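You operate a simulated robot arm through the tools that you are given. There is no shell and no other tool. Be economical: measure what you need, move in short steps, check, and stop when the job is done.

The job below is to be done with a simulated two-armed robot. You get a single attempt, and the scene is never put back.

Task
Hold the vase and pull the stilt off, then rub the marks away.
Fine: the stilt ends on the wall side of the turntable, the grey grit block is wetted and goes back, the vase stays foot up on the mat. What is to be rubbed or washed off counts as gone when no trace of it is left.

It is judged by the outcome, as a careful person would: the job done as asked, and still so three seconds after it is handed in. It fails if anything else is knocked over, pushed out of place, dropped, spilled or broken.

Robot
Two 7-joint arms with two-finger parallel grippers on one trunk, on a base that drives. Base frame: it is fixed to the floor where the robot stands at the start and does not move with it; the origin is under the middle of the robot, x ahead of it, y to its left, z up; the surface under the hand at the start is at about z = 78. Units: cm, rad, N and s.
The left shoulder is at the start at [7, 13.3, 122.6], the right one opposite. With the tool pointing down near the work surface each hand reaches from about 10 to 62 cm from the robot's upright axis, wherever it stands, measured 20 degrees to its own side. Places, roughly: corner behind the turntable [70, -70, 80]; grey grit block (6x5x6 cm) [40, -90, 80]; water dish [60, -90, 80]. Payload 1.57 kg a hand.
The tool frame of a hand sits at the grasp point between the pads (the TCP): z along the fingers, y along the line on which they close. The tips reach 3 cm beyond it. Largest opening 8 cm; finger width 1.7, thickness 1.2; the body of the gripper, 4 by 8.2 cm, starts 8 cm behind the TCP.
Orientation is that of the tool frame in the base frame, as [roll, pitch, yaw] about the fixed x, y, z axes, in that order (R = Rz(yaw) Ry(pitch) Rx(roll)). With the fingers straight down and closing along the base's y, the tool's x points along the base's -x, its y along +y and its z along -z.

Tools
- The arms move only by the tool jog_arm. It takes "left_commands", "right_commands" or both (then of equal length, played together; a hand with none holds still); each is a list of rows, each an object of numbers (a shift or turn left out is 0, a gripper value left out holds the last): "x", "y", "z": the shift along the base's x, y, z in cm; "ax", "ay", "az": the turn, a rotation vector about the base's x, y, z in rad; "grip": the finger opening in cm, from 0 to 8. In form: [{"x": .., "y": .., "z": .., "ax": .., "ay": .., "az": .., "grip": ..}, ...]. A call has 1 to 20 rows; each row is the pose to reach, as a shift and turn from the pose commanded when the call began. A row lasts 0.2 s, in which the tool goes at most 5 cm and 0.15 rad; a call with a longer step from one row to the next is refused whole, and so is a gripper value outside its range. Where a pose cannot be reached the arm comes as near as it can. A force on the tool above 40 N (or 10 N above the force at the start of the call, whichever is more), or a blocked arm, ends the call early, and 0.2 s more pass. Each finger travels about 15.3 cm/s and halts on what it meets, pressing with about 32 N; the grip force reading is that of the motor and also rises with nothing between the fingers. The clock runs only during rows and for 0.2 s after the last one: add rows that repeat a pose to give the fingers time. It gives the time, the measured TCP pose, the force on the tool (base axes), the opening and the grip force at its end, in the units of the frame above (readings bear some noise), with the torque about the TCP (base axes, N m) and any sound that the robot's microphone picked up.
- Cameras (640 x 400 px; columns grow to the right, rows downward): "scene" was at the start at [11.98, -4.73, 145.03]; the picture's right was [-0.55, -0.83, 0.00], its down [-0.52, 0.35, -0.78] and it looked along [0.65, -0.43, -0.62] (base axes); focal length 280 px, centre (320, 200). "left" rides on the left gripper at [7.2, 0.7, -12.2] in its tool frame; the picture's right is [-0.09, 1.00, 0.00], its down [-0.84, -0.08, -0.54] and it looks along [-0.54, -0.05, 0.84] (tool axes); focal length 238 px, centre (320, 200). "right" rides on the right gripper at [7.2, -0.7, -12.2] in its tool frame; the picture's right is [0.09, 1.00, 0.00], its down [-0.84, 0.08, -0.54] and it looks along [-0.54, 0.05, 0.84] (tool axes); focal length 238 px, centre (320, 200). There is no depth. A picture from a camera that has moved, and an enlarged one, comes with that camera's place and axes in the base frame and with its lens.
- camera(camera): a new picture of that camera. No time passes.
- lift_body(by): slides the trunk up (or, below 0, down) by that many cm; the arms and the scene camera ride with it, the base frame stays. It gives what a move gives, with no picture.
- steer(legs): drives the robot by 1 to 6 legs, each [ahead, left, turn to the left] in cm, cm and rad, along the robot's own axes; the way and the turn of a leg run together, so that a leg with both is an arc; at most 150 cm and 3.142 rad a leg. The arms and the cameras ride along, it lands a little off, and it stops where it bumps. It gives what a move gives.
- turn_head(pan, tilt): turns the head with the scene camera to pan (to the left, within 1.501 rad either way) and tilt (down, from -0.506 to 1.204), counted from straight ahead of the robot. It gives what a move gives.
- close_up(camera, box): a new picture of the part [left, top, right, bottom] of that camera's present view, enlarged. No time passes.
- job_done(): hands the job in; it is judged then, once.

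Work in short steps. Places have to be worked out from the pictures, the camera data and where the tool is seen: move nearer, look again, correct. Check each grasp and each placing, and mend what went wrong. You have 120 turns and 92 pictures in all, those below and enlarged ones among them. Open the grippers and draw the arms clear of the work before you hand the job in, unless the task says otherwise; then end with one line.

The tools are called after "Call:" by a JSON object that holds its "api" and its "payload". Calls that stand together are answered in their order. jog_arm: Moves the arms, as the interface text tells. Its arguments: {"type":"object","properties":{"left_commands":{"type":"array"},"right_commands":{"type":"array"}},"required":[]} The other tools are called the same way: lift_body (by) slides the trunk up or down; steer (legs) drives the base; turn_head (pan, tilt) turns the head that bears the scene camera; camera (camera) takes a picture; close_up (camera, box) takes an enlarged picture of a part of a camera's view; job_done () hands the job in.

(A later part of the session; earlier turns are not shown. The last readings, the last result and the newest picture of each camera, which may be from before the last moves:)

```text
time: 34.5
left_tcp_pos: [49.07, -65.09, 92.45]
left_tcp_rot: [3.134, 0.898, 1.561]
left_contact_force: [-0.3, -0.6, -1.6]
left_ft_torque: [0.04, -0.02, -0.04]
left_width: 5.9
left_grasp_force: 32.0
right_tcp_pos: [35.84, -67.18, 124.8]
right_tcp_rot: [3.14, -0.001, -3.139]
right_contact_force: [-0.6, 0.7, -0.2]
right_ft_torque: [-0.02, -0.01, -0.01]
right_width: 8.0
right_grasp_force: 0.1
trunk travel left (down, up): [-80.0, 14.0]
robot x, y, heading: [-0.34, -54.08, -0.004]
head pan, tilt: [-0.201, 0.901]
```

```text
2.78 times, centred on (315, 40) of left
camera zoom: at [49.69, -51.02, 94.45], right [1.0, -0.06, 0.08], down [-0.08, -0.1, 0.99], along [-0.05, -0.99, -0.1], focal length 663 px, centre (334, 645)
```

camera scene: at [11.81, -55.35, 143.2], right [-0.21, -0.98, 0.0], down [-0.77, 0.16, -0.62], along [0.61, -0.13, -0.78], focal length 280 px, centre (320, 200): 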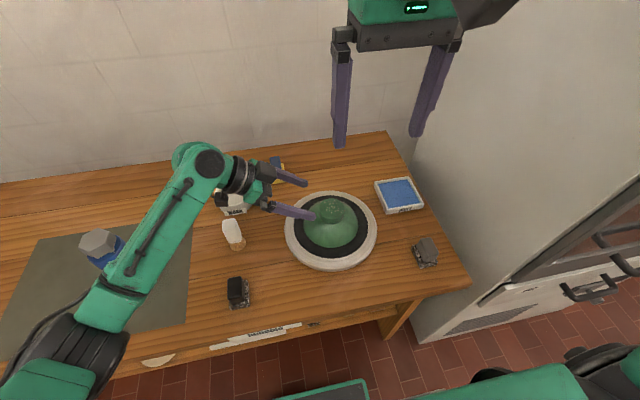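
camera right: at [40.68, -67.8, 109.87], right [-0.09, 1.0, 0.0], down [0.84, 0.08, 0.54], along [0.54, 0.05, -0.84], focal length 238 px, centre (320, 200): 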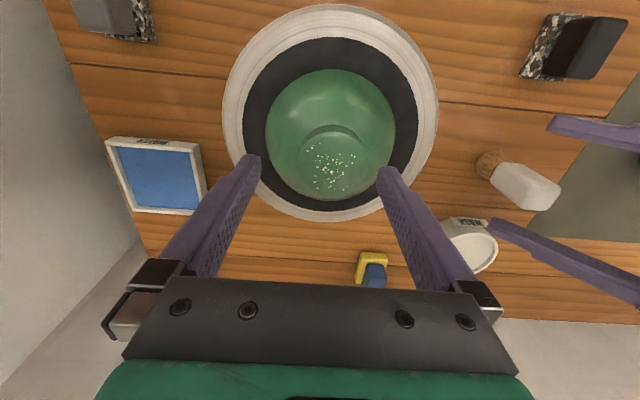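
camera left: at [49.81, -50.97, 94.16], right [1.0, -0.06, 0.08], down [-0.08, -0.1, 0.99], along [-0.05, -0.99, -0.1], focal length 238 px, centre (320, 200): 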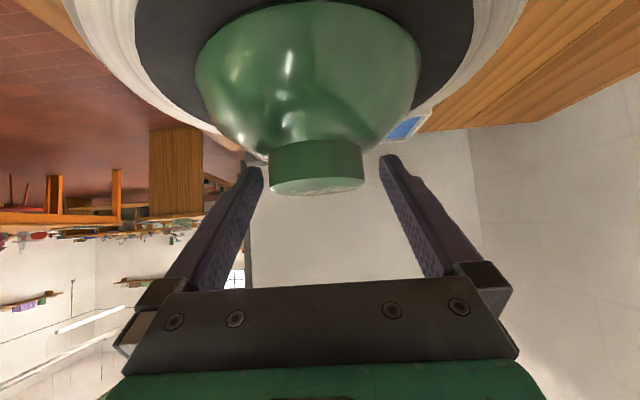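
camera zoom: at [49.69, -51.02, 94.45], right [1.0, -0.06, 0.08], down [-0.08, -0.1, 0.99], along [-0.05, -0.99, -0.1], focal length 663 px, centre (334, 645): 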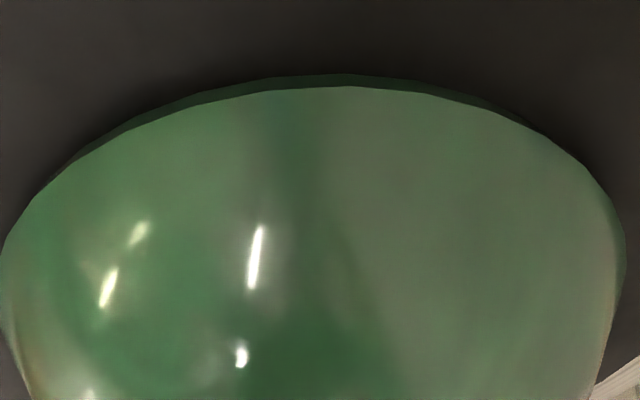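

The readings are ambiguous between the vase lifting along and the cylinder parting. I raise just a little more to tell.

Call:
{"api": "jog_arm", "payload": {"left_commands": [{"z": 0.2}, {"z": 0.4}, {"z": 0.6}, {"z": 0.8}, {"z": 0.8}]}}

Call:
{"api": "camera", "payload": {"camera": "left"}}

```text
time: 35.7
left_tcp_pos: [48.98, -65.14, 93.15]
left_tcp_rot: [3.135, 0.901, 1.564]
left_contact_force: [0.1, 0.2, -2.6]
left_ft_torque: [0.02, 0.0, 0.03]
left_width: 5.93
left_grasp_force: 31.9
right_tcp_pos: [35.78, -67.15, 124.87]
right_tcp_rot: [3.141, -0.001, -3.14]
right_contact_force: [-0.2, -1.1, 0.0]
right_ft_torque: [0.01, 0.05, -0.01]
right_width: 8.04
right_grasp_force: 0.1
trunk travel left (down, up): [-80.0, 14.0]
robot x, y, heading: [-0.63, -53.95, -0.008]
head pan, tilt: [-0.201, 0.901]
```

```text
56 pictures are left
camera left: at [49.67, -51.0, 95.23], right [1.0, -0.06, 0.08], down [-0.08, -0.1, 0.99], along [-0.05, -0.99, -0.1], focal length 238 px, centre (320, 200)
```

left: 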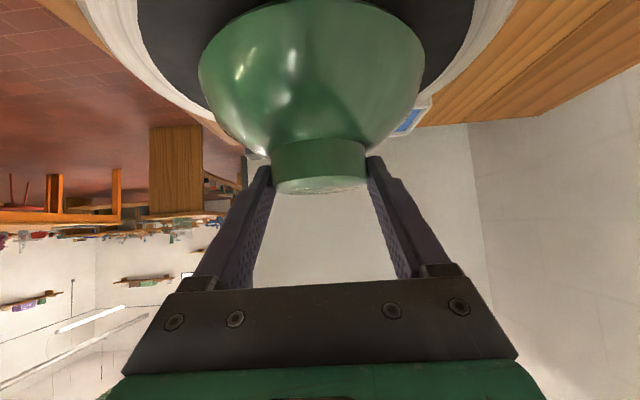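

The whole green piece lifts along (≈2.6 N): the cylinder is its own foot, not a stilt. I set it straight back down and release, then examine the blue vessel with the grey hexagonal top standing on the grey mat.

Call:
{"api": "jog_arm", "payload": {"left_commands": [{"z": -0.3}, {"z": -0.6}, {"z": -0.9}, {"z": -1.1}, {"z": -1.15}, {"z": -1.2}, {"z": -1.2}]}}

Call:
{"api": "jog_arm", "payload": {"left_commands": [{"grip": 6.0}, {"grip": 6.4}, {"grip": 7.2}, {"grip": 8}, {"grip": 8}]}}

Call:
{"api": "turn_head", "payload": {"pan": 0.6, "tilt": 0.8}}

Call:
{"api": "camera", "payload": {"camera": "scene"}}

```text
time: 37.3
left_tcp_pos: [48.92, -64.99, 92.17]
left_tcp_rot: [3.13, 0.902, 1.559]
left_contact_force: [4.0, -2.2, 14.6]
left_ft_torque: [0.22, 0.69, 0.01]
left_width: 5.89
left_grasp_force: 32.1
right_tcp_pos: [35.67, -67.17, 124.87]
right_tcp_rot: [-3.141, 0.0, -3.14]
right_contact_force: [0.8, 0.6, 1.1]
right_ft_torque: [-0.03, 0.02, -0.02]
right_width: 8.01
right_grasp_force: 0.1
trunk travel left (down, up): [-80.0, 14.0]
robot x, y, heading: [-0.38, -53.81, -0.011]
head pan, tilt: [-0.201, 0.901]
```

```text
time: 38.5
left_tcp_pos: [48.89, -65.15, 91.8]
left_tcp_rot: [3.135, 0.899, 1.564]
left_contact_force: [-0.6, 0.3, 0.5]
left_ft_torque: [0.0, -0.03, 0.02]
left_width: 8.01
left_grasp_force: 0.0
right_tcp_pos: [35.6, -67.24, 124.94]
right_tcp_rot: [3.14, 0.001, -3.14]
right_contact_force: [0.0, 1.1, -0.6]
right_ft_torque: [-0.03, -0.01, 0.01]
right_width: 8.01
right_grasp_force: 0.0
trunk travel left (down, up): [-80.0, 14.0]
robot x, y, heading: [-0.38, -53.5, -0.006]
head pan, tilt: [-0.201, 0.901]
```

```text
time: 39.6
left_tcp_pos: [48.9, -64.88, 92.04]
left_tcp_rot: [3.133, 0.897, 1.561]
left_contact_force: [0.5, -0.4, 0.2]
left_ft_torque: [-0.05, 0.01, -0.01]
left_width: 8.02
left_grasp_force: 0.0
right_tcp_pos: [35.73, -67.27, 124.95]
right_tcp_rot: [-3.14, 0.001, -3.14]
right_contact_force: [0.1, 0.4, 0.4]
right_ft_torque: [0.03, -0.01, 0.0]
right_width: 7.99
right_grasp_force: 0.1
trunk travel left (down, up): [-80.0, 14.0]
robot x, y, heading: [-0.57, -53.76, -0.013]
head pan, tilt: [0.6, 0.799]
```

```text
55 pictures are left
camera scene: at [11.12, -49.27, 143.98], right [0.56, -0.83, 0.0], down [-0.6, -0.4, -0.7], along [0.58, 0.39, -0.72], focal length 280 px, centre (320, 200)
```

scene: 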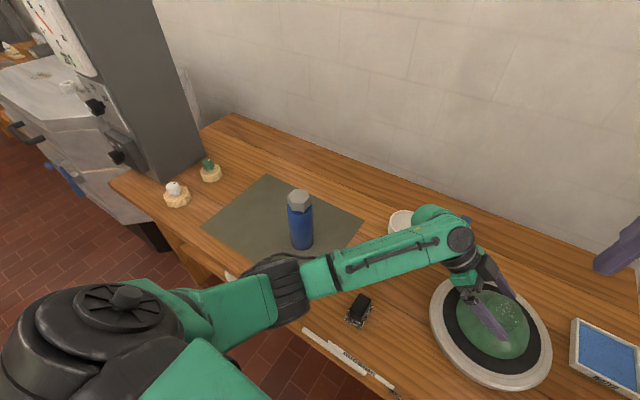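

Call:
{"api": "close_up", "payload": {"camera": "scene", "box": [150, 150, 330, 262]}}

Call:
{"api": "close_up", "payload": {"camera": "scene", "box": [270, 175, 330, 255]}}

```text
3.56 times, centred on (240, 206) of scene
camera zoom: at [11.12, -49.27, 143.98], right [0.56, -0.83, 0.0], down [-0.6, -0.4, -0.7], along [0.58, 0.39, -0.72], focal length 996 px, centre (604, 179)
```

zoom: 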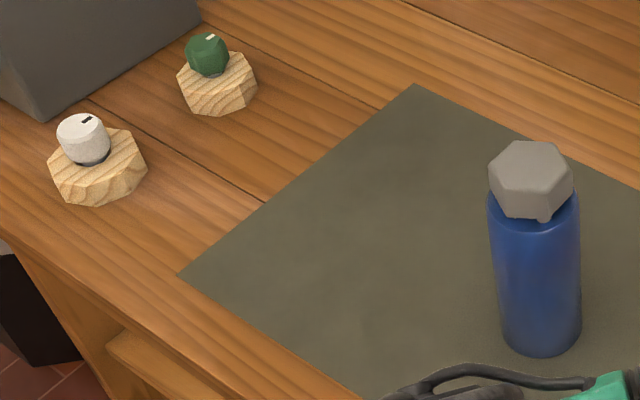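

```text
5.00 times, centred on (300, 215) of scene
camera zoom: at [11.12, -49.27, 143.98], right [0.56, -0.83, 0.0], down [-0.6, -0.4, -0.7], along [0.58, 0.39, -0.72], focal length 1401 px, centre (420, 125)
```

zoom: 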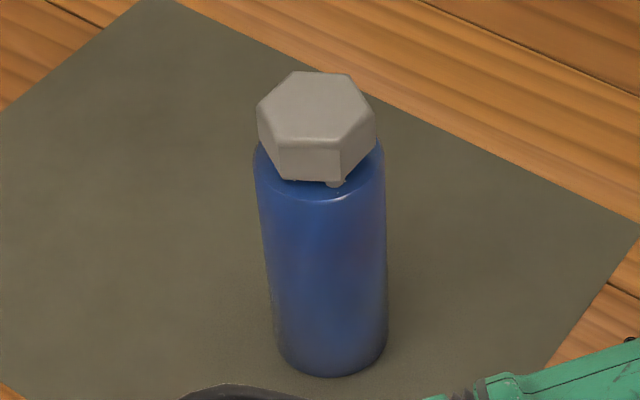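

That's it: the blue vessel standing foot up on the grey mat is the vase, and the grey hexagon with pins is the stilt. The green bowl is only a bystander (it was put back). I withdraw the left hand clear along its approach path.

Call:
{"api": "jog_arm", "payload": {"left_commands": [{"y": 2, "z": 2}, {"y": 4, "z": 4}, {"y": 6.2, "z": 6}, {"y": 8, "z": 9}, {"y": 10, "z": 13}, {"y": 12, "z": 17}, {"y": 14, "z": 21}, {"y": 16, "z": 23}, {"y": 16, "z": 23}]}}

Call:
{"api": "close_up", "payload": {"camera": "right", "box": [220, 80, 460, 230]}}

```text
time: 41.6
left_tcp_pos: [49.13, -48.98, 114.83]
left_tcp_rot: [3.136, 0.899, 1.563]
left_contact_force: [0.1, 0.0, -1.1]
left_ft_torque: [0.01, 0.0, -0.02]
left_width: 7.99
left_grasp_force: 0.1
right_tcp_pos: [35.72, -67.17, 124.84]
right_tcp_rot: [-3.14, -0.001, -3.139]
right_contact_force: [0.3, 0.1, 0.2]
right_ft_torque: [0.0, -0.04, 0.02]
right_width: 8.0
right_grasp_force: 0.1
trunk travel left (down, up): [-80.0, 14.0]
robot x, y, heading: [-0.34, -53.74, -0.004]
head pan, tilt: [0.6, 0.799]
```

```text
2.67 times, centred on (340, 155) of right
camera zoom: at [28.71, -67.87, 137.0], right [-0.09, 1.0, 0.0], down [0.84, 0.08, 0.54], along [0.54, 0.05, -0.84], focal length 636 px, centre (267, 320)
```

zoom: 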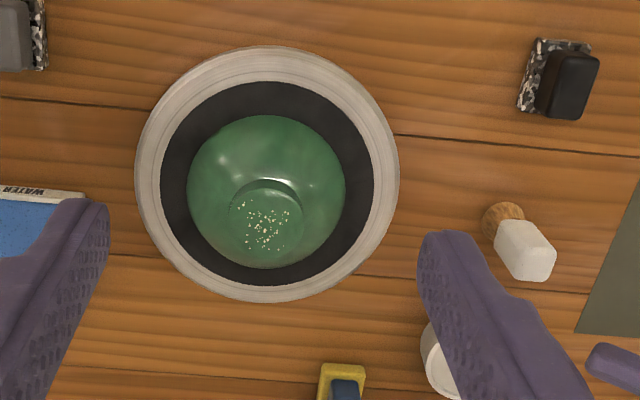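

The bowl sits as before. I drive left 36 cm (hands are above everything) and look at the vase.

Call:
{"api": "steer", "payload": {"legs": [[0, 36, 0]]}}

Call:
{"api": "turn_head", "payload": {"pan": 0.0, "tilt": 0.85}}

Call:
{"api": "camera", "payload": {"camera": "scene"}}

Call:
{"api": "camera", "payload": {"camera": "right"}}

```text
time: 43.9
left_tcp_pos: [49.26, -13.03, 114.93]
left_tcp_rot: [3.134, 0.898, 1.564]
left_contact_force: [0.1, -0.2, 0.0]
left_ft_torque: [0.0, 0.02, 0.03]
left_width: 7.99
left_grasp_force: 0.0
right_tcp_pos: [36.0, -31.39, 124.94]
right_tcp_rot: [3.14, -0.001, -3.137]
right_contact_force: [0.8, -0.3, 0.2]
right_ft_torque: [0.0, 0.02, -0.04]
right_width: 7.97
right_grasp_force: 0.1
trunk travel left (down, up): [-80.0, 14.0]
robot x, y, heading: [-0.33, -17.65, -0.003]
head pan, tilt: [0.6, 0.799]
```

```text
time: 44.9
left_tcp_pos: [49.08, -13.0, 115.02]
left_tcp_rot: [3.134, 0.899, 1.563]
left_contact_force: [0.2, 1.1, 0.1]
left_ft_torque: [0.0, -0.02, 0.01]
left_width: 8.01
left_grasp_force: 0.0
right_tcp_pos: [35.99, -31.34, 124.9]
right_tcp_rot: [3.142, 0.0, -3.137]
right_contact_force: [0.7, 0.5, -0.5]
right_ft_torque: [0.05, 0.01, 0.02]
right_width: 7.99
right_grasp_force: 0.1
trunk travel left (down, up): [-80.0, 14.0]
robot x, y, heading: [-0.18, -18.23, -0.002]
head pan, tilt: [0.0, 0.85]
```

```text
51 pictures are left
camera scene: at [12.46, -17.95, 143.58], right [0.0, -1.0, 0.0], down [-0.75, 0.0, -0.66], along [0.66, 0.0, -0.75], focal length 280 px, centre (320, 200)
```

scene: 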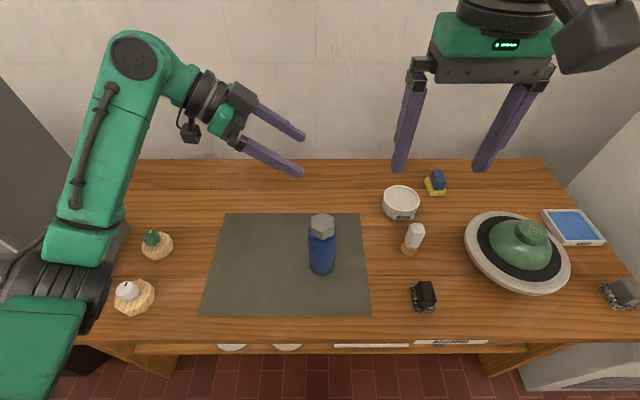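

```text
50 pictures are left
camera right: at [28.96, -31.94, 137.0], right [-0.1, 1.0, 0.0], down [0.84, 0.08, 0.54], along [0.54, 0.05, -0.84], focal length 238 px, centre (320, 200)
```

right: 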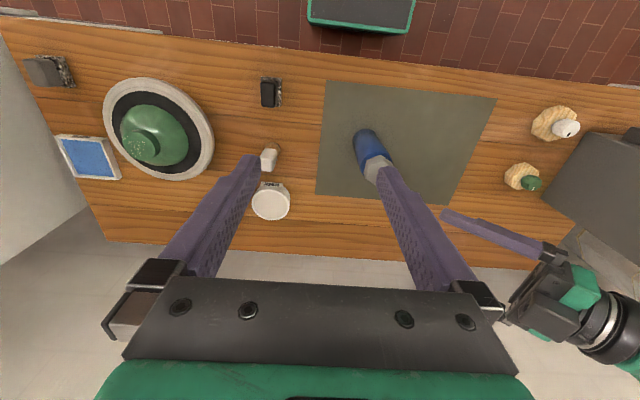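

Call:
{"api": "close_up", "payload": {"camera": "scene", "box": [282, 205, 362, 285]}}

Call:
{"api": "close_up", "payload": {"camera": "right", "box": [330, 115, 420, 195]}}

```text
5.00 times, centred on (322, 245) of scene
camera zoom: at [12.46, -17.95, 143.58], right [0.0, -1.0, 0.0], down [-0.75, 0.0, -0.66], along [0.66, 0.0, -0.75], focal length 1401 px, centre (310, -25)
```

zoom: 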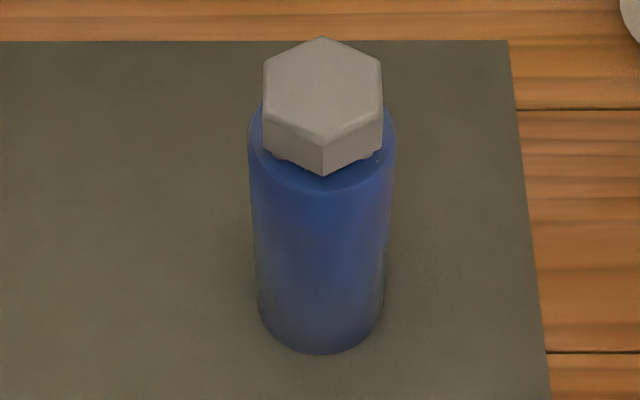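

```text
5.00 times, centred on (375, 155) of right
camera zoom: at [28.96, -31.94, 137.0], right [-0.1, 1.0, 0.0], down [0.84, 0.08, 0.54], along [0.54, 0.05, -0.84], focal length 1192 px, centre (45, 425)
```

zoom: 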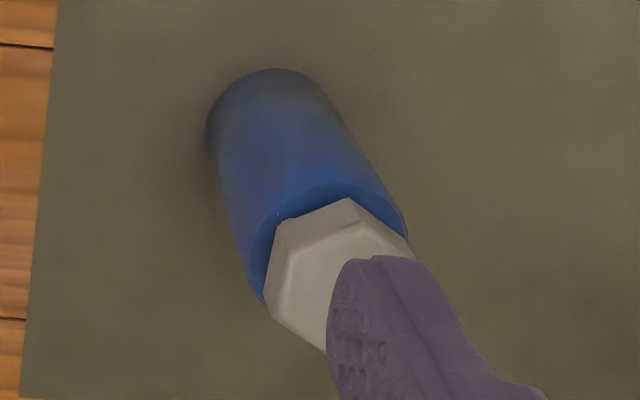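

The stilt is a hexagon 4.8 cm across its ±y flats, top near z≈96.5; the vase axis is about [47.7,-18.4], ~6.4 cm across. I bring the left hand to the left of the vase and lower it for a side grip, then check alignment.

Call:
{"api": "jog_arm", "payload": {"left_commands": [{"y": 4}, {"y": 8}, {"y": 12, "x": -0.5}, {"y": 13, "x": -1.4, "z": -3}, {"y": 13, "x": -1.4, "z": -7}, {"y": 13, "x": -1.4, "z": -11}, {"y": 13, "x": -1.4, "z": -15}, {"y": 13, "x": -1.4, "z": -19}, {"y": 13, "x": -1.4, "z": -23}, {"y": 13, "x": -1.4, "z": -27}, {"y": 13, "x": -1.4, "z": -28}, {"y": 13, "x": -1.4, "z": -28}]}}

Call:
{"api": "camera", "payload": {"camera": "left"}}

```text
time: 47.5
left_tcp_pos: [47.76, 0.0, 86.98]
left_tcp_rot: [3.133, 0.899, 1.562]
left_contact_force: [-0.5, 0.9, 0.5]
left_ft_torque: [0.0, 0.01, 0.0]
left_width: 8.02
left_grasp_force: 0.1
right_tcp_pos: [35.93, -31.25, 124.88]
right_tcp_rot: [-3.141, 0.002, -3.135]
right_contact_force: [-0.1, 0.3, -0.4]
right_ft_torque: [-0.02, 0.0, -0.03]
right_width: 7.99
right_grasp_force: 0.1
trunk travel left (down, up): [-80.0, 14.0]
robot x, y, heading: [-0.34, -17.52, -0.003]
head pan, tilt: [0.0, 0.85]
```

```text
47 pictures are left
camera left: at [48.45, 14.07, 89.08], right [1.0, -0.06, 0.08], down [-0.08, -0.1, 0.99], along [-0.05, -0.99, -0.1], focal length 238 px, centre (320, 200)
```

left: 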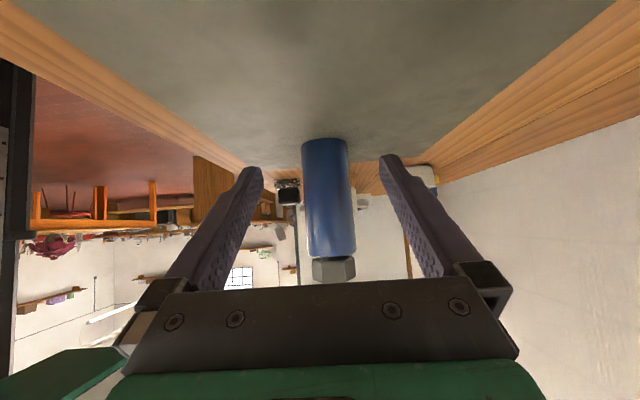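

The vase appears centred at x≈48.0; vase top at about 93.5 and stilt top ≈97. I shift +0.3 in x and slide in to straddle the vase body.

Call:
{"api": "jog_arm", "payload": {"left_commands": [{"x": 0.3, "y": -3}, {"x": 0.3, "y": -6}, {"x": 0.3, "y": -9}, {"x": 0.3, "y": -11}, {"x": 0.3, "y": -11}]}}

Call:
{"api": "camera", "payload": {"camera": "left"}}

```text
time: 48.7
left_tcp_pos: [48.17, -11.09, 87.02]
left_tcp_rot: [3.132, 0.898, 1.564]
left_contact_force: [-0.2, 0.0, 0.4]
left_ft_torque: [-0.01, 0.0, 0.0]
left_width: 7.99
left_grasp_force: 0.1
right_tcp_pos: [36.01, -31.23, 124.87]
right_tcp_rot: [3.141, 0.001, -3.138]
right_contact_force: [-0.3, 0.8, 0.5]
right_ft_torque: [-0.01, 0.03, -0.01]
right_width: 8.0
right_grasp_force: 0.1
trunk travel left (down, up): [-80.0, 14.0]
robot x, y, heading: [-0.33, -18.26, -0.005]
head pan, tilt: [0.0, 0.85]
```

```text
46 pictures are left
camera left: at [48.73, 3.0, 89.16], right [1.0, -0.06, 0.08], down [-0.08, -0.1, 0.99], along [-0.05, -0.99, -0.1], focal length 238 px, centre (320, 200)
```

left: 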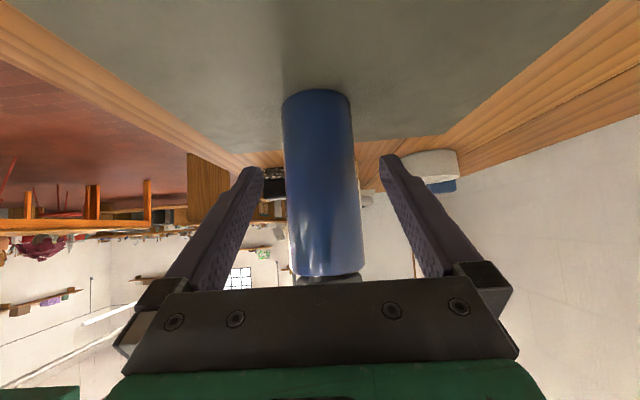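

Well centred between the fingers. I advance the rest and close on the vase.

Call:
{"api": "jog_arm", "payload": {"left_commands": [{"y": -2, "z": -0.5}, {"y": -4, "z": -1}, {"y": -6.2, "z": -1}, {"y": -6.2, "z": -1}, {"y": -6.2, "z": -1, "grip": 7.2}, {"y": -6.2, "z": -1, "grip": 6.7}, {"y": -6.2, "z": -1, "grip": 6.4}, {"y": -6.2, "z": -1, "grip": 6.1}, {"y": -6.2, "z": -1, "grip": 5.9}, {"y": -6.2, "z": -1, "grip": 5.9}]}}

Call:
{"api": "camera", "payload": {"camera": "scene"}}

```text
time: 50.9
left_tcp_pos: [47.92, -17.27, 85.82]
left_tcp_rot: [3.134, 0.899, 1.563]
left_contact_force: [-1.8, -0.9, 1.0]
left_ft_torque: [-0.05, 0.27, 0.02]
left_width: 6.51
left_grasp_force: 31.4
right_tcp_pos: [35.89, -31.22, 124.8]
right_tcp_rot: [3.141, 0.0, -3.137]
right_contact_force: [0.5, -0.7, 0.3]
right_ft_torque: [0.01, 0.04, 0.04]
right_width: 8.0
right_grasp_force: 0.2
trunk travel left (down, up): [-80.0, 14.0]
robot x, y, heading: [-0.19, -17.64, -0.005]
head pan, tilt: [0.0, 0.85]
```

```text
45 pictures are left
camera scene: at [12.4, -17.96, 143.59], right [0.0, -1.0, 0.0], down [-0.75, 0.0, -0.66], along [0.66, 0.0, -0.75], focal length 280 px, centre (320, 200)
```

scene: 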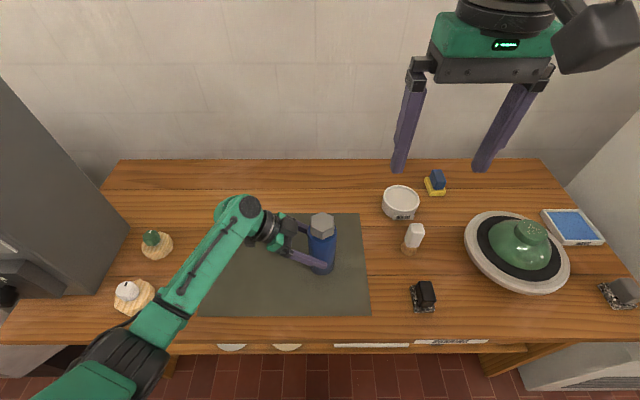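

The vase is held firmly at 6.51 cm. Now the right hand goes above the stilt, opened to 6.4.

Call:
{"api": "jog_arm", "payload": {"right_commands": [{"x": 3, "y": 3, "grip": 6.4}, {"x": 6, "y": 6}, {"x": 9, "y": 9.5}, {"x": 11.9, "y": 12.8}, {"x": 11.9, "y": 12.8, "z": -4}, {"x": 11.9, "y": 12.8, "z": -8}, {"x": 11.9, "y": 12.8, "z": -12}, {"x": 11.9, "y": 12.8, "z": -16}, {"x": 11.9, "y": 12.8, "z": -20}, {"x": 11.9, "y": 12.8, "z": -20}]}}

Call:
{"api": "camera", "payload": {"camera": "right"}}

Call:
{"api": "camera", "payload": {"camera": "left"}}

```text
time: 53.1
left_tcp_pos: [48.08, -17.11, 85.99]
left_tcp_rot: [3.131, 0.899, 1.563]
left_contact_force: [-0.1, 2.0, 4.3]
left_ft_torque: [0.07, 0.22, -0.09]
left_width: 6.5
left_grasp_force: 32.1
right_tcp_pos: [43.49, -24.53, 106.03]
right_tcp_rot: [3.141, 0.002, -3.136]
right_contact_force: [-0.7, 0.5, 0.1]
right_ft_torque: [0.02, -0.02, 0.01]
right_width: 6.4
right_grasp_force: 0.0
right hand out of reach, approached as far as the arm can: row 2, 3, 4, 5, 6, 7, 8, 9, 10
trunk travel left (down, up): [-80.0, 14.0]
robot x, y, heading: [-0.14, -17.79, -0.004]
head pan, tilt: [0.0, 0.85]
```

```text
44 pictures are left
camera right: at [36.44, -25.28, 118.21], right [-0.1, 1.0, 0.0], down [0.84, 0.08, 0.54], along [0.54, 0.05, -0.84], focal length 238 px, centre (320, 200)
```

right: 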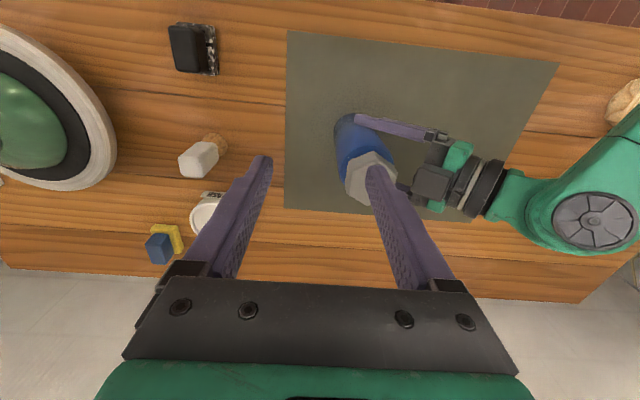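

```text
43 pictures are left
camera left: at [48.71, -3.09, 88.04], right [1.0, -0.06, 0.08], down [-0.08, -0.1, 0.99], along [-0.05, -0.99, -0.1], focal length 238 px, centre (320, 200)
```

left: 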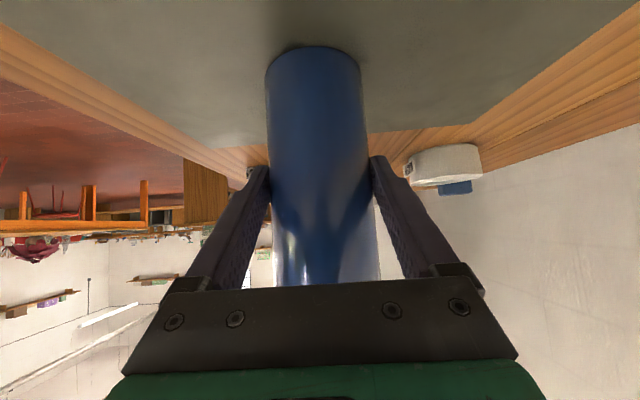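

The right arm again stops short. I look at its posture to see what limits it.

Call:
{"api": "turn_head", "payload": {"pan": -0.7, "tilt": 0.35}}

Call:
{"api": "camera", "payload": {"camera": "scene"}}

```text
time: 54.2
left_tcp_pos: [48.02, -17.27, 86.01]
left_tcp_rot: [3.133, 0.901, 1.565]
left_contact_force: [0.3, 2.2, 3.9]
left_ft_torque: [0.08, 0.22, -0.07]
left_width: 6.47
left_grasp_force: 31.8
right_tcp_pos: [43.54, -24.54, 106.12]
right_tcp_rot: [-3.141, 0.001, -3.137]
right_contact_force: [0.5, 0.3, 0.2]
right_ft_torque: [0.02, 0.0, -0.01]
right_width: 6.42
right_grasp_force: 0.1
trunk travel left (down, up): [-80.0, 14.0]
robot x, y, heading: [-0.33, -18.26, -0.005]
head pan, tilt: [-0.7, 0.351]
```

```text
42 pictures are left
camera scene: at [11.71, -23.88, 147.95], right [-0.65, -0.76, 0.0], down [-0.26, 0.22, -0.94], along [0.72, -0.61, -0.34], focal length 280 px, centre (320, 200)
```

scene: 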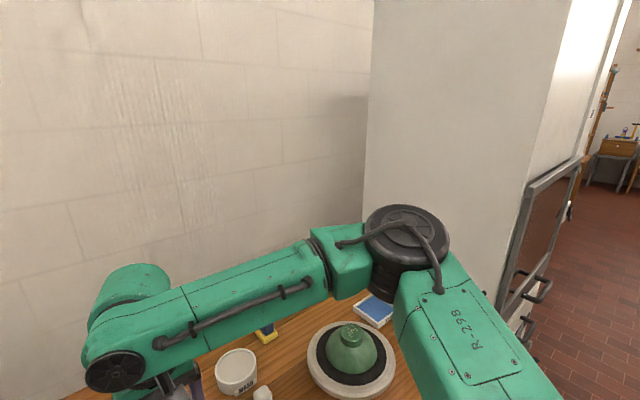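

The forearm comes in from the right, so the default hand yaw strains its wrist. The hexagon's flats also allow closing at 60° yaw, so I turn the right hand by +1.047 rad and go over the stilt.

Call:
{"api": "jog_arm", "payload": {"right_commands": [{"az": 0.14}, {"az": 0.28}, {"az": 0.42}, {"az": 0.56}, {"az": 0.7}, {"az": 0.84}, {"az": 0.98}, {"az": 1.047}, {"az": 1.047, "x": 2, "y": 3}, {"az": 1.047, "x": 4.4, "y": 6.1}, {"az": 1.047, "x": 4.4, "y": 6.1}]}}

Call:
{"api": "camera", "payload": {"camera": "right"}}

```text
time: 56.6
left_tcp_pos: [47.99, -17.11, 85.96]
left_tcp_rot: [3.133, 0.899, 1.563]
left_contact_force: [0.4, 1.7, 3.0]
left_ft_torque: [0.06, 0.16, -0.06]
left_width: 6.47
left_grasp_force: 32.4
right_tcp_pos: [44.33, -25.0, 106.8]
right_tcp_rot: [-3.142, 0.0, -2.089]
right_contact_force: [-0.2, 0.4, 1.3]
right_ft_torque: [0.02, -0.03, 0.01]
right_width: 6.39
right_grasp_force: 0.1
right hand out of reach, approached as far as the arm can: row 9, 10, 11
trunk travel left (down, up): [-80.0, 14.0]
robot x, y, heading: [-0.06, -18.16, -0.007]
head pan, tilt: [-0.7, 0.351]
```

```text
41 pictures are left
camera right: at [41.33, -31.5, 118.92], right [-0.91, 0.41, 0.0], down [0.35, 0.77, 0.54], along [0.22, 0.49, -0.84], focal length 238 px, centre (320, 200)
```

right: 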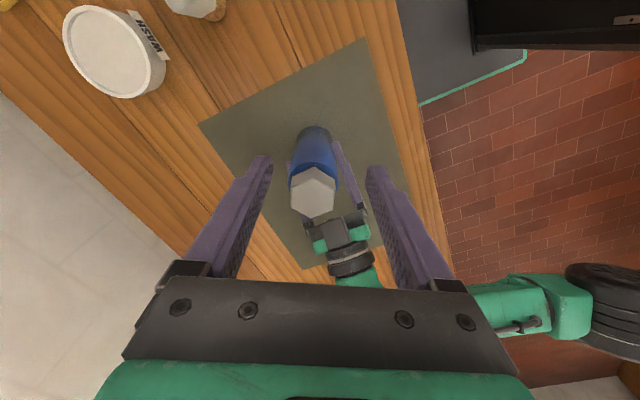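

Yaw alone doesn't help; the downward wrist bend may be at its limit. I try tilting the fingers 0.5 rad forward-left (away from the elbow), perpendicular to the closing direction.

Call:
{"api": "jog_arm", "payload": {"right_commands": [{"ax": 0.12, "ay": -0.07}, {"ax": 0.24, "ay": -0.14}, {"ax": 0.36, "ay": -0.21}, {"ax": 0.435, "ay": -0.25}, {"ax": 0.435, "ay": -0.25, "x": 2, "y": 3}, {"ax": 0.435, "ay": -0.25, "x": 3.6, "y": 6.5}, {"ax": 0.435, "ay": -0.25, "x": 3.6, "y": 6.5}]}}

```text
time: 58.2
left_tcp_pos: [48.03, -17.16, 85.81]
left_tcp_rot: [3.131, 0.898, 1.563]
left_contact_force: [0.8, 0.6, 1.8]
left_ft_torque: [0.06, 0.1, -0.01]
left_width: 6.48
left_grasp_force: 32.6
right_tcp_pos: [47.77, -18.24, 106.93]
right_tcp_rot: [-3.139, 0.504, -2.089]
right_contact_force: [0.6, -0.6, -0.1]
right_ft_torque: [0.0, -0.03, -0.01]
right_width: 6.4
right_grasp_force: 0.1
trunk travel left (down, up): [-80.0, 14.0]
robot x, y, heading: [-0.25, -18.05, -0.007]
head pan, tilt: [-0.7, 0.351]
```

Tilting works: the hand is now directly above the stilt. I lower to z≈99 and check.

Call:
{"api": "jog_arm", "payload": {"right_commands": [{"z": -3}, {"z": -6}, {"z": -7.5}, {"z": -7.5}]}}

Call:
{"api": "camera", "payload": {"camera": "right"}}

Call:
{"api": "turn_head", "payload": {"pan": 0.0, "tilt": 0.9}}

Call:
{"api": "close_up", "payload": {"camera": "scene", "box": [270, 170, 374, 250]}}

```text
time: 59.2
left_tcp_pos: [48.07, -17.27, 86.0]
left_tcp_rot: [3.133, 0.898, 1.564]
left_contact_force: [-0.3, -0.3, -0.2]
left_ft_torque: [-0.02, 0.13, 0.0]
left_width: 6.48
left_grasp_force: 31.6
right_tcp_pos: [47.47, -18.2, 99.55]
right_tcp_rot: [-3.139, 0.5, -2.09]
right_contact_force: [-0.6, -0.1, 0.2]
right_ft_torque: [0.01, 0.01, -0.02]
right_width: 6.41
right_grasp_force: 0.1
trunk travel left (down, up): [-80.0, 14.0]
robot x, y, heading: [-0.14, -17.92, -0.009]
head pan, tilt: [-0.7, 0.351]
```

```text
40 pictures are left
camera right: at [42.1, -29.0, 106.65], right [-0.9, 0.42, -0.05], down [0.17, 0.45, 0.88], along [0.39, 0.79, -0.48], focal length 238 px, centre (320, 200)
```

right: 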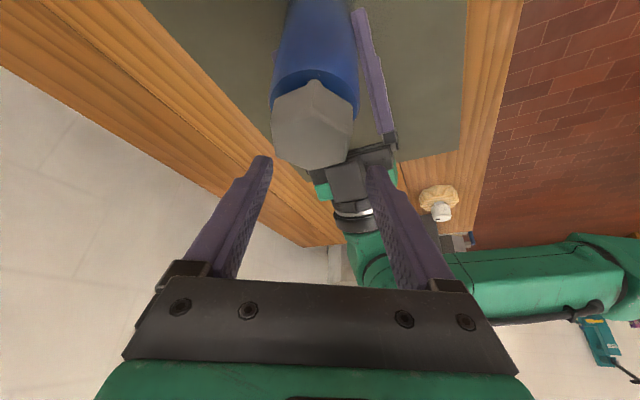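

```text
time: 60.2
left_tcp_pos: [48.05, -17.18, 85.92]
left_tcp_rot: [3.134, 0.899, 1.564]
left_contact_force: [-1.3, 1.4, -0.6]
left_ft_torque: [0.03, 0.19, -0.05]
left_width: 6.47
left_grasp_force: 32.1
right_tcp_pos: [47.46, -18.04, 99.51]
right_tcp_rot: [-3.138, 0.504, -2.09]
right_contact_force: [0.3, -0.5, 0.0]
right_ft_torque: [0.0, 0.01, 0.02]
right_width: 6.39
right_grasp_force: 0.0
trunk travel left (down, up): [-80.0, 14.0]
robot x, y, heading: [-0.2, -17.84, -0.004]
head pan, tilt: [0.0, 0.901]
```

```text
5.00 times, centred on (322, 210) of scene
camera zoom: at [12.18, -17.93, 143.2], right [0.0, -1.0, 0.0], down [-0.78, 0.0, -0.62], along [0.62, 0.0, -0.78], focal length 1401 px, centre (310, 150)
```

zoom: 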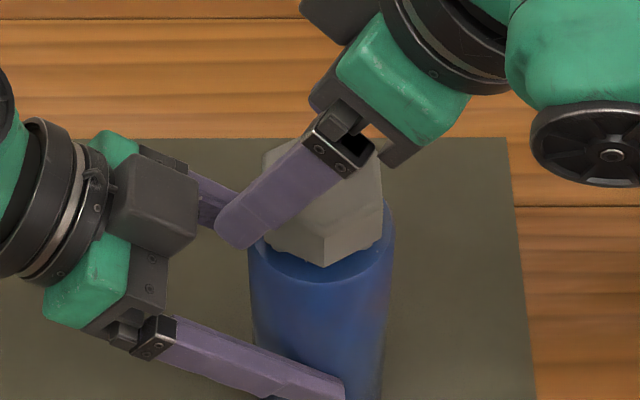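

Hexagon flats line up with the fingers. I make a small correction and lower to grip height (TCP z≈97), still open.

Call:
{"api": "jog_arm", "payload": {"right_commands": [{"x": 0.2, "y": -0.1, "z": -1}, {"x": 0.35, "y": -0.2, "z": -2}, {"x": 0.35, "y": -0.2, "z": -2.5}, {"x": 0.35, "y": -0.2, "z": -2.5}]}}

Call:
{"api": "camera", "payload": {"camera": "right"}}

```text
time: 61.2
left_tcp_pos: [48.11, -17.15, 85.93]
left_tcp_rot: [3.132, 0.898, 1.564]
left_contact_force: [-1.4, -0.5, 0.2]
left_ft_torque: [0.01, 0.15, -0.07]
left_width: 6.49
left_grasp_force: 31.6
right_tcp_pos: [47.38, -19.1, 97.75]
right_tcp_rot: [-3.14, 0.503, -2.09]
right_contact_force: [0.4, 0.6, 0.4]
right_ft_torque: [0.02, 0.0, 0.0]
right_width: 6.41
right_grasp_force: 0.0
right hand out of reach, approached as far as the arm can: row 1, 2, 3, 4
trunk travel left (down, up): [-80.0, 14.0]
robot x, y, heading: [-0.09, -18.06, -0.0]
head pan, tilt: [0.0, 0.901]
```

```text
38 pictures are left
camera right: at [41.99, -29.99, 104.85], right [-0.9, 0.42, -0.05], down [0.17, 0.45, 0.88], along [0.39, 0.79, -0.48], focal length 238 px, centre (320, 200)
```

right: 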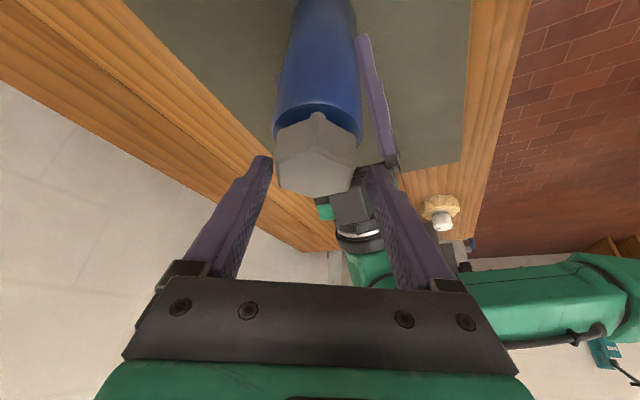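

Limit again; I tilt 0.25 rad more and finish the approach.

Call:
{"api": "jog_arm", "payload": {"right_commands": [{"ax": 0.11, "ay": -0.06, "z": 0.2}, {"ax": 0.217, "ay": -0.125, "z": 0.2}, {"ax": 0.217, "ay": -0.125, "x": 0.4, "y": 0.4, "z": 0}, {"ax": 0.217, "ay": -0.125, "x": 0.5, "y": 0.6, "z": -0.8}, {"ax": 0.217, "ay": -0.125, "x": 0.5, "y": 0.6, "z": -0.8}]}}

Call:
{"api": "camera", "payload": {"camera": "right"}}

```text
time: 62.5
left_tcp_pos: [48.24, -17.22, 85.89]
left_tcp_rot: [3.134, 0.898, 1.564]
left_contact_force: [0.4, -0.3, 0.1]
left_ft_torque: [-0.07, 0.09, 0.02]
left_width: 6.46
left_grasp_force: 31.7
right_tcp_pos: [48.04, -18.33, 97.74]
right_tcp_rot: [-3.135, 0.767, -2.09]
right_contact_force: [0.6, 0.1, -0.8]
right_ft_torque: [-0.01, 0.02, -0.01]
right_width: 6.4
right_grasp_force: 0.0
right hand out of reach, approached as far as the arm can: row 4
trunk travel left (down, up): [-80.0, 14.0]
robot x, y, heading: [-0.15, -18.03, -0.004]
head pan, tilt: [0.0, 0.901]
```

```text
37 pictures are left
camera right: at [41.88, -30.5, 101.43], right [-0.89, 0.44, -0.07], down [0.04, 0.24, 0.97], along [0.44, 0.87, -0.23], focal length 238 px, centre (320, 200)
```

right: 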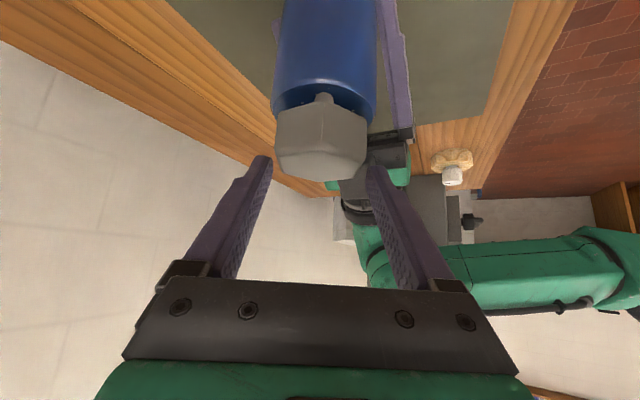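

The right arm bottoms out near z≈97.7 in this posture, so the trunk must come lower. I release the vase, back the left hand off and raise both hands before lowering the trunk.

Call:
{"api": "jog_arm", "payload": {"left_commands": [{"grip": 7}, {"grip": 8}, {"grip": 8}, {"y": 2}, {"y": 5}, {"y": 8}, {"y": 11}, {"y": 11, "z": 4}, {"y": 11, "z": 8}, {"y": 11, "z": 12}, {"y": 11, "z": 16}, {"y": 11, "z": 20}], "right_commands": [{"z": 3}, {"z": 6}, {"z": 9}, {"z": 12}, {"z": 15}, {"z": 18}, {"z": 20}, {"z": 20}, {"z": 20}, {"z": 20}, {"z": 20}, {"z": 20}]}}

Call:
{"api": "camera", "payload": {"camera": "scene"}}

```text
time: 65.0
left_tcp_pos: [48.04, -6.09, 105.82]
left_tcp_rot: [3.136, 0.899, 1.567]
left_contact_force: [0.3, -0.5, 0.5]
left_ft_torque: [0.0, -0.01, 0.0]
left_width: 8.0
left_grasp_force: 0.1
right_tcp_pos: [47.75, -18.51, 116.84]
right_tcp_rot: [-3.138, 0.752, -2.088]
right_contact_force: [-0.3, -1.1, 0.0]
right_ft_torque: [-0.01, -0.01, 0.02]
right_width: 6.39
right_grasp_force: 0.0
trunk travel left (down, up): [-80.0, 14.0]
robot x, y, heading: [-0.44, -17.88, -0.007]
head pan, tilt: [0.0, 0.901]
```

```text
36 pictures are left
camera scene: at [12.16, -17.98, 143.19], right [0.0, -1.0, 0.0], down [-0.78, 0.0, -0.62], along [0.62, 0.0, -0.78], focal length 280 px, centre (320, 200)
```

scene: 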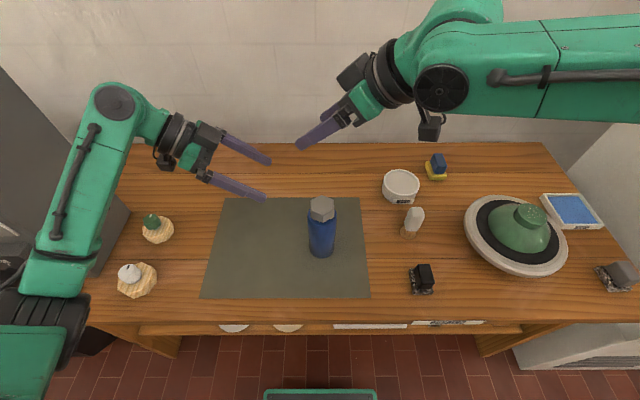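

The vase stands fine. I lower the trunk 12 cm; both hands stay clear.

Call:
{"api": "lift_body", "payload": {"by": -12}}

Call:
{"api": "jog_arm", "payload": {"right_commands": [{"z": -2}, {"z": -4}, {"z": -5}, {"z": -5}]}}

Call:
{"api": "camera", "payload": {"camera": "scene"}}

```text
time: 66.5
left_tcp_pos: [48.01, -6.18, 93.85]
left_tcp_rot: [3.133, 0.898, 1.563]
left_contact_force: [-0.7, 0.0, -0.2]
left_ft_torque: [-0.01, -0.04, 0.02]
left_width: 8.0
left_grasp_force: 0.0
right_tcp_pos: [47.82, -18.61, 104.92]
right_tcp_rot: [-3.138, 0.752, -2.089]
right_contact_force: [-0.2, 0.2, -0.1]
right_ft_torque: [-0.01, -0.04, -0.05]
right_width: 6.38
right_grasp_force: 0.0
trunk travel left (down, up): [-68.0, 26.0]
robot x, y, heading: [-0.26, -17.78, -0.005]
head pan, tilt: [0.0, 0.901]
```

```text
time: 67.5
left_tcp_pos: [48.03, -6.12, 93.86]
left_tcp_rot: [3.135, 0.9, 1.562]
left_contact_force: [-0.1, -1.3, 0.1]
left_ft_torque: [0.02, 0.0, -0.01]
left_width: 8.0
left_grasp_force: 0.0
right_tcp_pos: [47.76, -18.52, 99.86]
right_tcp_rot: [-3.139, 0.753, -2.089]
right_contact_force: [0.8, -0.7, 0.4]
right_ft_torque: [0.01, 0.0, 0.02]
right_width: 6.41
right_grasp_force: 0.2
trunk travel left (down, up): [-68.0, 26.0]
robot x, y, heading: [-0.27, -17.88, -0.003]
head pan, tilt: [0.0, 0.901]
```

```text
35 pictures are left
camera scene: at [12.19, -17.94, 131.19], right [0.0, -1.0, 0.0], down [-0.78, 0.0, -0.62], along [0.62, 0.0, -0.78], focal length 280 px, centre (320, 200)
```

scene: 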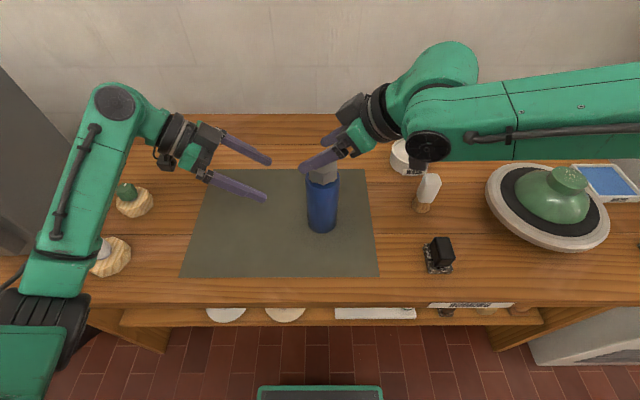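

Now the left hand returns to grip the vase.

Call:
{"api": "jog_arm", "payload": {"left_commands": [{"z": -3}, {"z": -6}, {"z": -7.8}, {"z": -7.8, "y": -3}, {"z": -7.8, "y": -6}, {"z": -7.8, "y": -9}, {"z": -7.8, "y": -11}, {"z": -7.8, "y": -11}, {"z": -7.8, "y": -11, "grip": 7.2}, {"z": -7.8, "y": -11, "grip": 6.7}, {"z": -7.8, "y": -11, "grip": 6.3}, {"z": -7.8, "y": -11, "grip": 5.9}, {"z": -7.8, "y": -11, "grip": 5.9}]}}

Call:
{"api": "jog_arm", "payload": {"right_commands": [{"z": -1}, {"z": -2}, {"z": -2.8, "x": 0.2, "y": 0.1}, {"z": -3, "x": 0.2, "y": 0.1}, {"z": -3, "x": 0.2, "y": 0.1}]}}

Call:
{"api": "camera", "payload": {"camera": "right"}}

```text
time: 70.3
left_tcp_pos: [48.1, -17.13, 86.09]
left_tcp_rot: [3.132, 0.898, 1.564]
left_contact_force: [-0.5, 0.9, 3.0]
left_ft_torque: [0.0, 0.27, -0.09]
left_width: 6.5
left_grasp_force: 32.3
right_tcp_pos: [47.79, -18.62, 99.73]
right_tcp_rot: [-3.138, 0.754, -2.087]
right_contact_force: [0.6, 0.3, 1.4]
right_ft_torque: [-0.03, 0.03, 0.04]
right_width: 6.39
right_grasp_force: 0.0
trunk travel left (down, up): [-68.0, 26.0]
robot x, y, heading: [-0.06, -17.75, -0.003]
head pan, tilt: [0.0, 0.901]
```

```text
time: 71.5
left_tcp_pos: [48.1, -17.0, 85.86]
left_tcp_rot: [3.135, 0.897, 1.565]
left_contact_force: [-0.4, 0.4, 0.3]
left_ft_torque: [-0.01, 0.09, 0.02]
left_width: 6.48
left_grasp_force: 31.7
right_tcp_pos: [48.11, -18.42, 96.74]
right_tcp_rot: [-3.138, 0.754, -2.086]
right_contact_force: [0.3, 0.1, 0.1]
right_ft_torque: [0.01, -0.01, 0.0]
right_width: 6.39
right_grasp_force: 0.1
trunk travel left (down, up): [-68.0, 26.0]
robot x, y, heading: [-0.4, -17.4, -0.003]
head pan, tilt: [0.0, 0.901]
```

```text
34 pictures are left
camera right: at [41.93, -30.58, 100.75], right [-0.9, 0.44, -0.07], down [0.05, 0.25, 0.97], along [0.44, 0.86, -0.25], focal length 238 px, centre (320, 200)
```

right: 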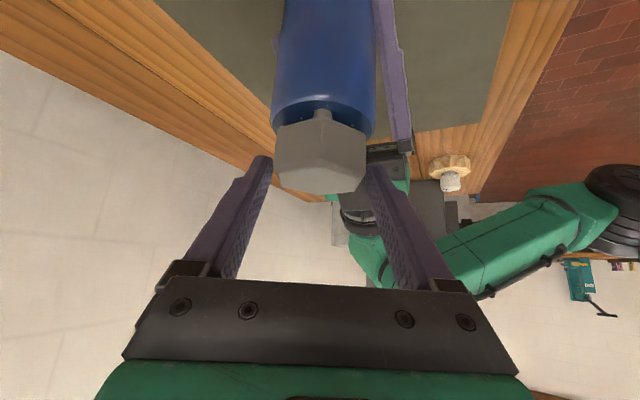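

Centred, with the tips at mid-height of the stilt. I close the right gripper on it.

Call:
{"api": "jog_arm", "payload": {"right_commands": [{"z": -0.3, "grip": 5.8}, {"z": -0.3, "grip": 5.3}, {"z": -0.3, "grip": 4.9}, {"z": -0.3, "grip": 4.4}, {"z": -0.3, "grip": 4.4}]}}

```text
time: 72.8
left_tcp_pos: [48.01, -17.01, 85.9]
left_tcp_rot: [3.134, 0.899, 1.564]
left_contact_force: [-7.9, 4.1, 1.1]
left_ft_torque: [-0.24, -0.83, -0.25]
left_width: 6.48
left_grasp_force: 32.4
right_tcp_pos: [48.05, -18.56, 96.54]
right_tcp_rot: [-3.137, 0.753, -2.088]
right_contact_force: [7.9, -3.9, 1.1]
right_ft_torque: [-0.09, 0.01, 0.1]
right_width: 5.24
right_grasp_force: 5.1
trunk travel left (down, up): [-68.0, 26.0]
robot x, y, heading: [0.09, -17.67, -0.005]
head pan, tilt: [0.0, 0.901]
```

The pads touch one side first (8 N sideways). I shift 2 mm in the force's direction and keep closing.

Call:
{"api": "jog_arm", "payload": {"right_commands": [{"x": 0.1, "y": -0.06, "grip": 4.2}, {"x": 0.17, "y": -0.1, "grip": 4.2}, {"x": 0.17, "y": -0.1, "grip": 4.2}, {"x": 0.17, "y": -0.1, "grip": 4.2}]}}

Call:
{"api": "close_up", "payload": {"camera": "scene", "box": [270, 130, 390, 220]}}

```text
time: 73.8
left_tcp_pos: [48.14, -17.09, 86.02]
left_tcp_rot: [3.133, 0.899, 1.565]
left_contact_force: [1.0, -0.3, -1.0]
left_ft_torque: [0.2, 0.1, -0.72]
left_width: 6.47
left_grasp_force: 31.9
right_tcp_pos: [48.11, -18.52, 96.65]
right_tcp_rot: [-3.138, 0.751, -2.09]
right_contact_force: [-2.9, 1.7, 4.8]
right_ft_torque: [0.09, 0.45, 0.73]
right_width: 5.0
right_grasp_force: 32.1
trunk travel left (down, up): [-68.0, 26.0]
robot x, y, heading: [-0.03, -17.71, -0.005]
head pan, tilt: [0.0, 0.901]
```

```text
4.44 times, centred on (330, 175) of scene
camera zoom: at [12.16, -17.93, 131.19], right [0.0, -1.0, 0.0], down [-0.78, 0.0, -0.62], along [0.62, 0.0, -0.78], focal length 1246 px, centre (276, 311)
```

zoom: 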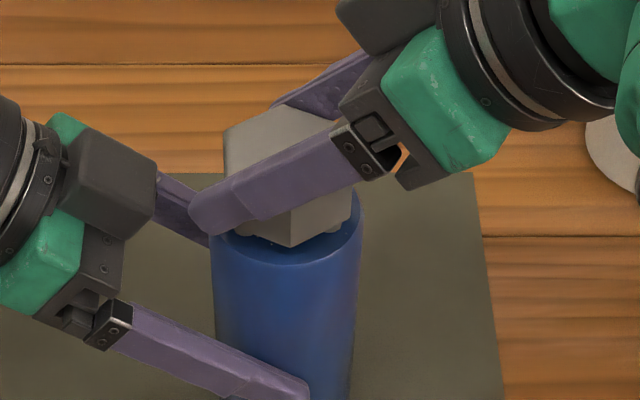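

Firm grip at 5.0 cm. Now I pull up slowly with the right while the left holds.

Call:
{"api": "jog_arm", "payload": {"right_commands": [{"z": 0.2}, {"z": 0.4}, {"z": 0.6}, {"z": 0.8}, {"z": 1.0}, {"z": 1.2}, {"z": 1.4}, {"z": 1.6}]}}

Call:
{"api": "close_up", "payload": {"camera": "scene", "box": [270, 130, 390, 240]}}

```text
time: 75.5
left_tcp_pos: [48.1, -17.04, 85.95]
left_tcp_rot: [3.135, 0.899, 1.566]
left_contact_force: [0.3, -0.3, -0.1]
left_ft_torque: [0.04, 0.02, -0.01]
left_width: 6.46
left_grasp_force: 31.7
right_tcp_pos: [48.08, -18.49, 98.15]
right_tcp_rot: [-3.14, 0.752, -2.088]
right_contact_force: [-0.2, 0.4, -0.5]
right_ft_torque: [0.0, 0.0, 0.02]
right_width: 4.96
right_grasp_force: 32.4
trunk travel left (down, up): [-68.0, 26.0]
robot x, y, heading: [-0.24, -17.67, -0.001]
head pan, tilt: [0.0, 0.901]
```

```text
3.64 times, centred on (330, 185) of scene
camera zoom: at [12.24, -17.94, 131.18], right [0.0, -1.0, 0.0], down [-0.78, 0.0, -0.62], along [0.62, 0.0, -0.78], focal length 1019 px, centre (284, 254)
```

zoom: 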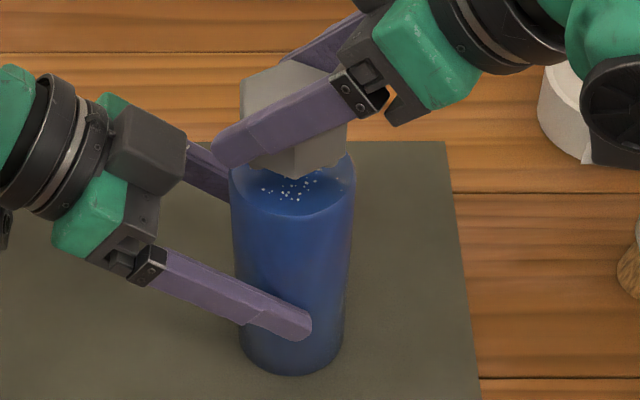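

The stilt came off cleanly; white marks show on the vase foot. I raise the right hand with the stilt, release the vase and draw the left hand back and up.

Call:
{"api": "jog_arm", "payload": {"left_commands": [{"grip": 6.6}, {"grip": 7.2}, {"grip": 8}, {"grip": 8}, {"y": 2}, {"y": 5}, {"y": 8}, {"y": 11}, {"y": 11, "z": 4}, {"y": 11, "z": 8}, {"y": 11, "z": 12}, {"y": 11, "z": 16}, {"y": 11, "z": 16}], "right_commands": [{"z": 2}, {"z": 4}, {"z": 6}, {"z": 8}, {"z": 10}, {"z": 12}, {"z": 12}, {"z": 12}, {"z": 12}, {"z": 12}, {"z": 12}, {"z": 12}, {"z": 12}]}}

Call:
{"api": "steer", "payload": {"legs": [[0, -26, 0]]}}

Call:
{"api": "turn_head", "payload": {"pan": -0.5, "tilt": 0.75}}

Call:
{"api": "camera", "payload": {"camera": "scene"}}

```text
time: 78.3
left_tcp_pos: [48.14, -6.05, 102.19]
left_tcp_rot: [3.136, 0.899, 1.566]
left_contact_force: [-0.7, 0.7, 0.2]
left_ft_torque: [0.03, 0.0, -0.03]
left_width: 8.0
left_grasp_force: 0.1
right_tcp_pos: [48.16, -18.56, 110.13]
right_tcp_rot: [-3.137, 0.752, -2.086]
right_contact_force: [-0.6, -0.1, -0.4]
right_ft_torque: [0.0, 0.01, 0.0]
right_width: 4.95
right_grasp_force: 32.0
trunk travel left (down, up): [-68.0, 26.0]
robot x, y, heading: [-0.03, -17.53, -0.004]
head pan, tilt: [0.0, 0.901]
```

```text
time: 80.2
left_tcp_pos: [47.97, -31.83, 102.11]
left_tcp_rot: [3.133, 0.901, 1.57]
left_contact_force: [0.5, 0.9, 0.0]
left_ft_torque: [-0.01, 0.0, 0.03]
left_width: 8.01
left_grasp_force: 0.0
right_tcp_pos: [48.22, -44.32, 110.16]
right_tcp_rot: [-3.137, 0.751, -2.083]
right_contact_force: [0.4, -0.3, 0.0]
right_ft_torque: [0.03, -0.04, -0.01]
right_width: 4.95
right_grasp_force: 32.1
trunk travel left (down, up): [-68.0, 26.0]
robot x, y, heading: [-0.01, -44.06, 0.004]
head pan, tilt: [0.0, 0.901]
```

```text
time: 81.2
left_tcp_pos: [48.06, -31.89, 102.13]
left_tcp_rot: [3.133, 0.899, 1.569]
left_contact_force: [-0.6, -0.5, -0.6]
left_ft_torque: [0.02, 0.0, 0.0]
left_width: 8.0
left_grasp_force: 0.1
right_tcp_pos: [48.17, -44.29, 110.14]
right_tcp_rot: [-3.139, 0.752, -2.084]
right_contact_force: [-0.5, -0.8, -0.6]
right_ft_torque: [-0.01, -0.02, -0.01]
right_width: 4.97
right_grasp_force: 32.0
trunk travel left (down, up): [-68.0, 26.0]
robot x, y, heading: [0.17, -43.74, 0.005]
head pan, tilt: [-0.499, 0.75]
```

```text
31 pictures are left
camera scene: at [11.88, -47.76, 132.38], right [-0.48, -0.88, 0.0], down [-0.6, 0.33, -0.73], along [0.64, -0.35, -0.68], focal length 280 px, centre (320, 200)
```

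scene: 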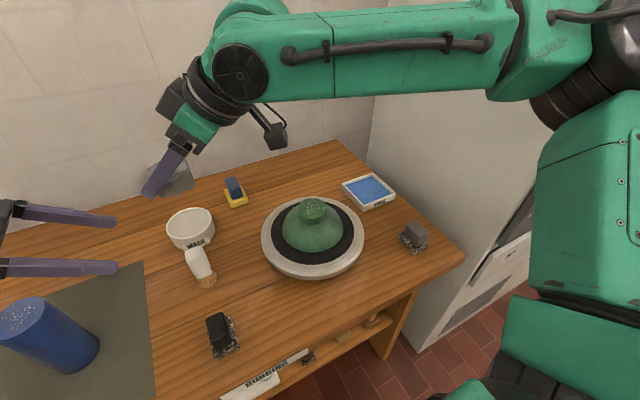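

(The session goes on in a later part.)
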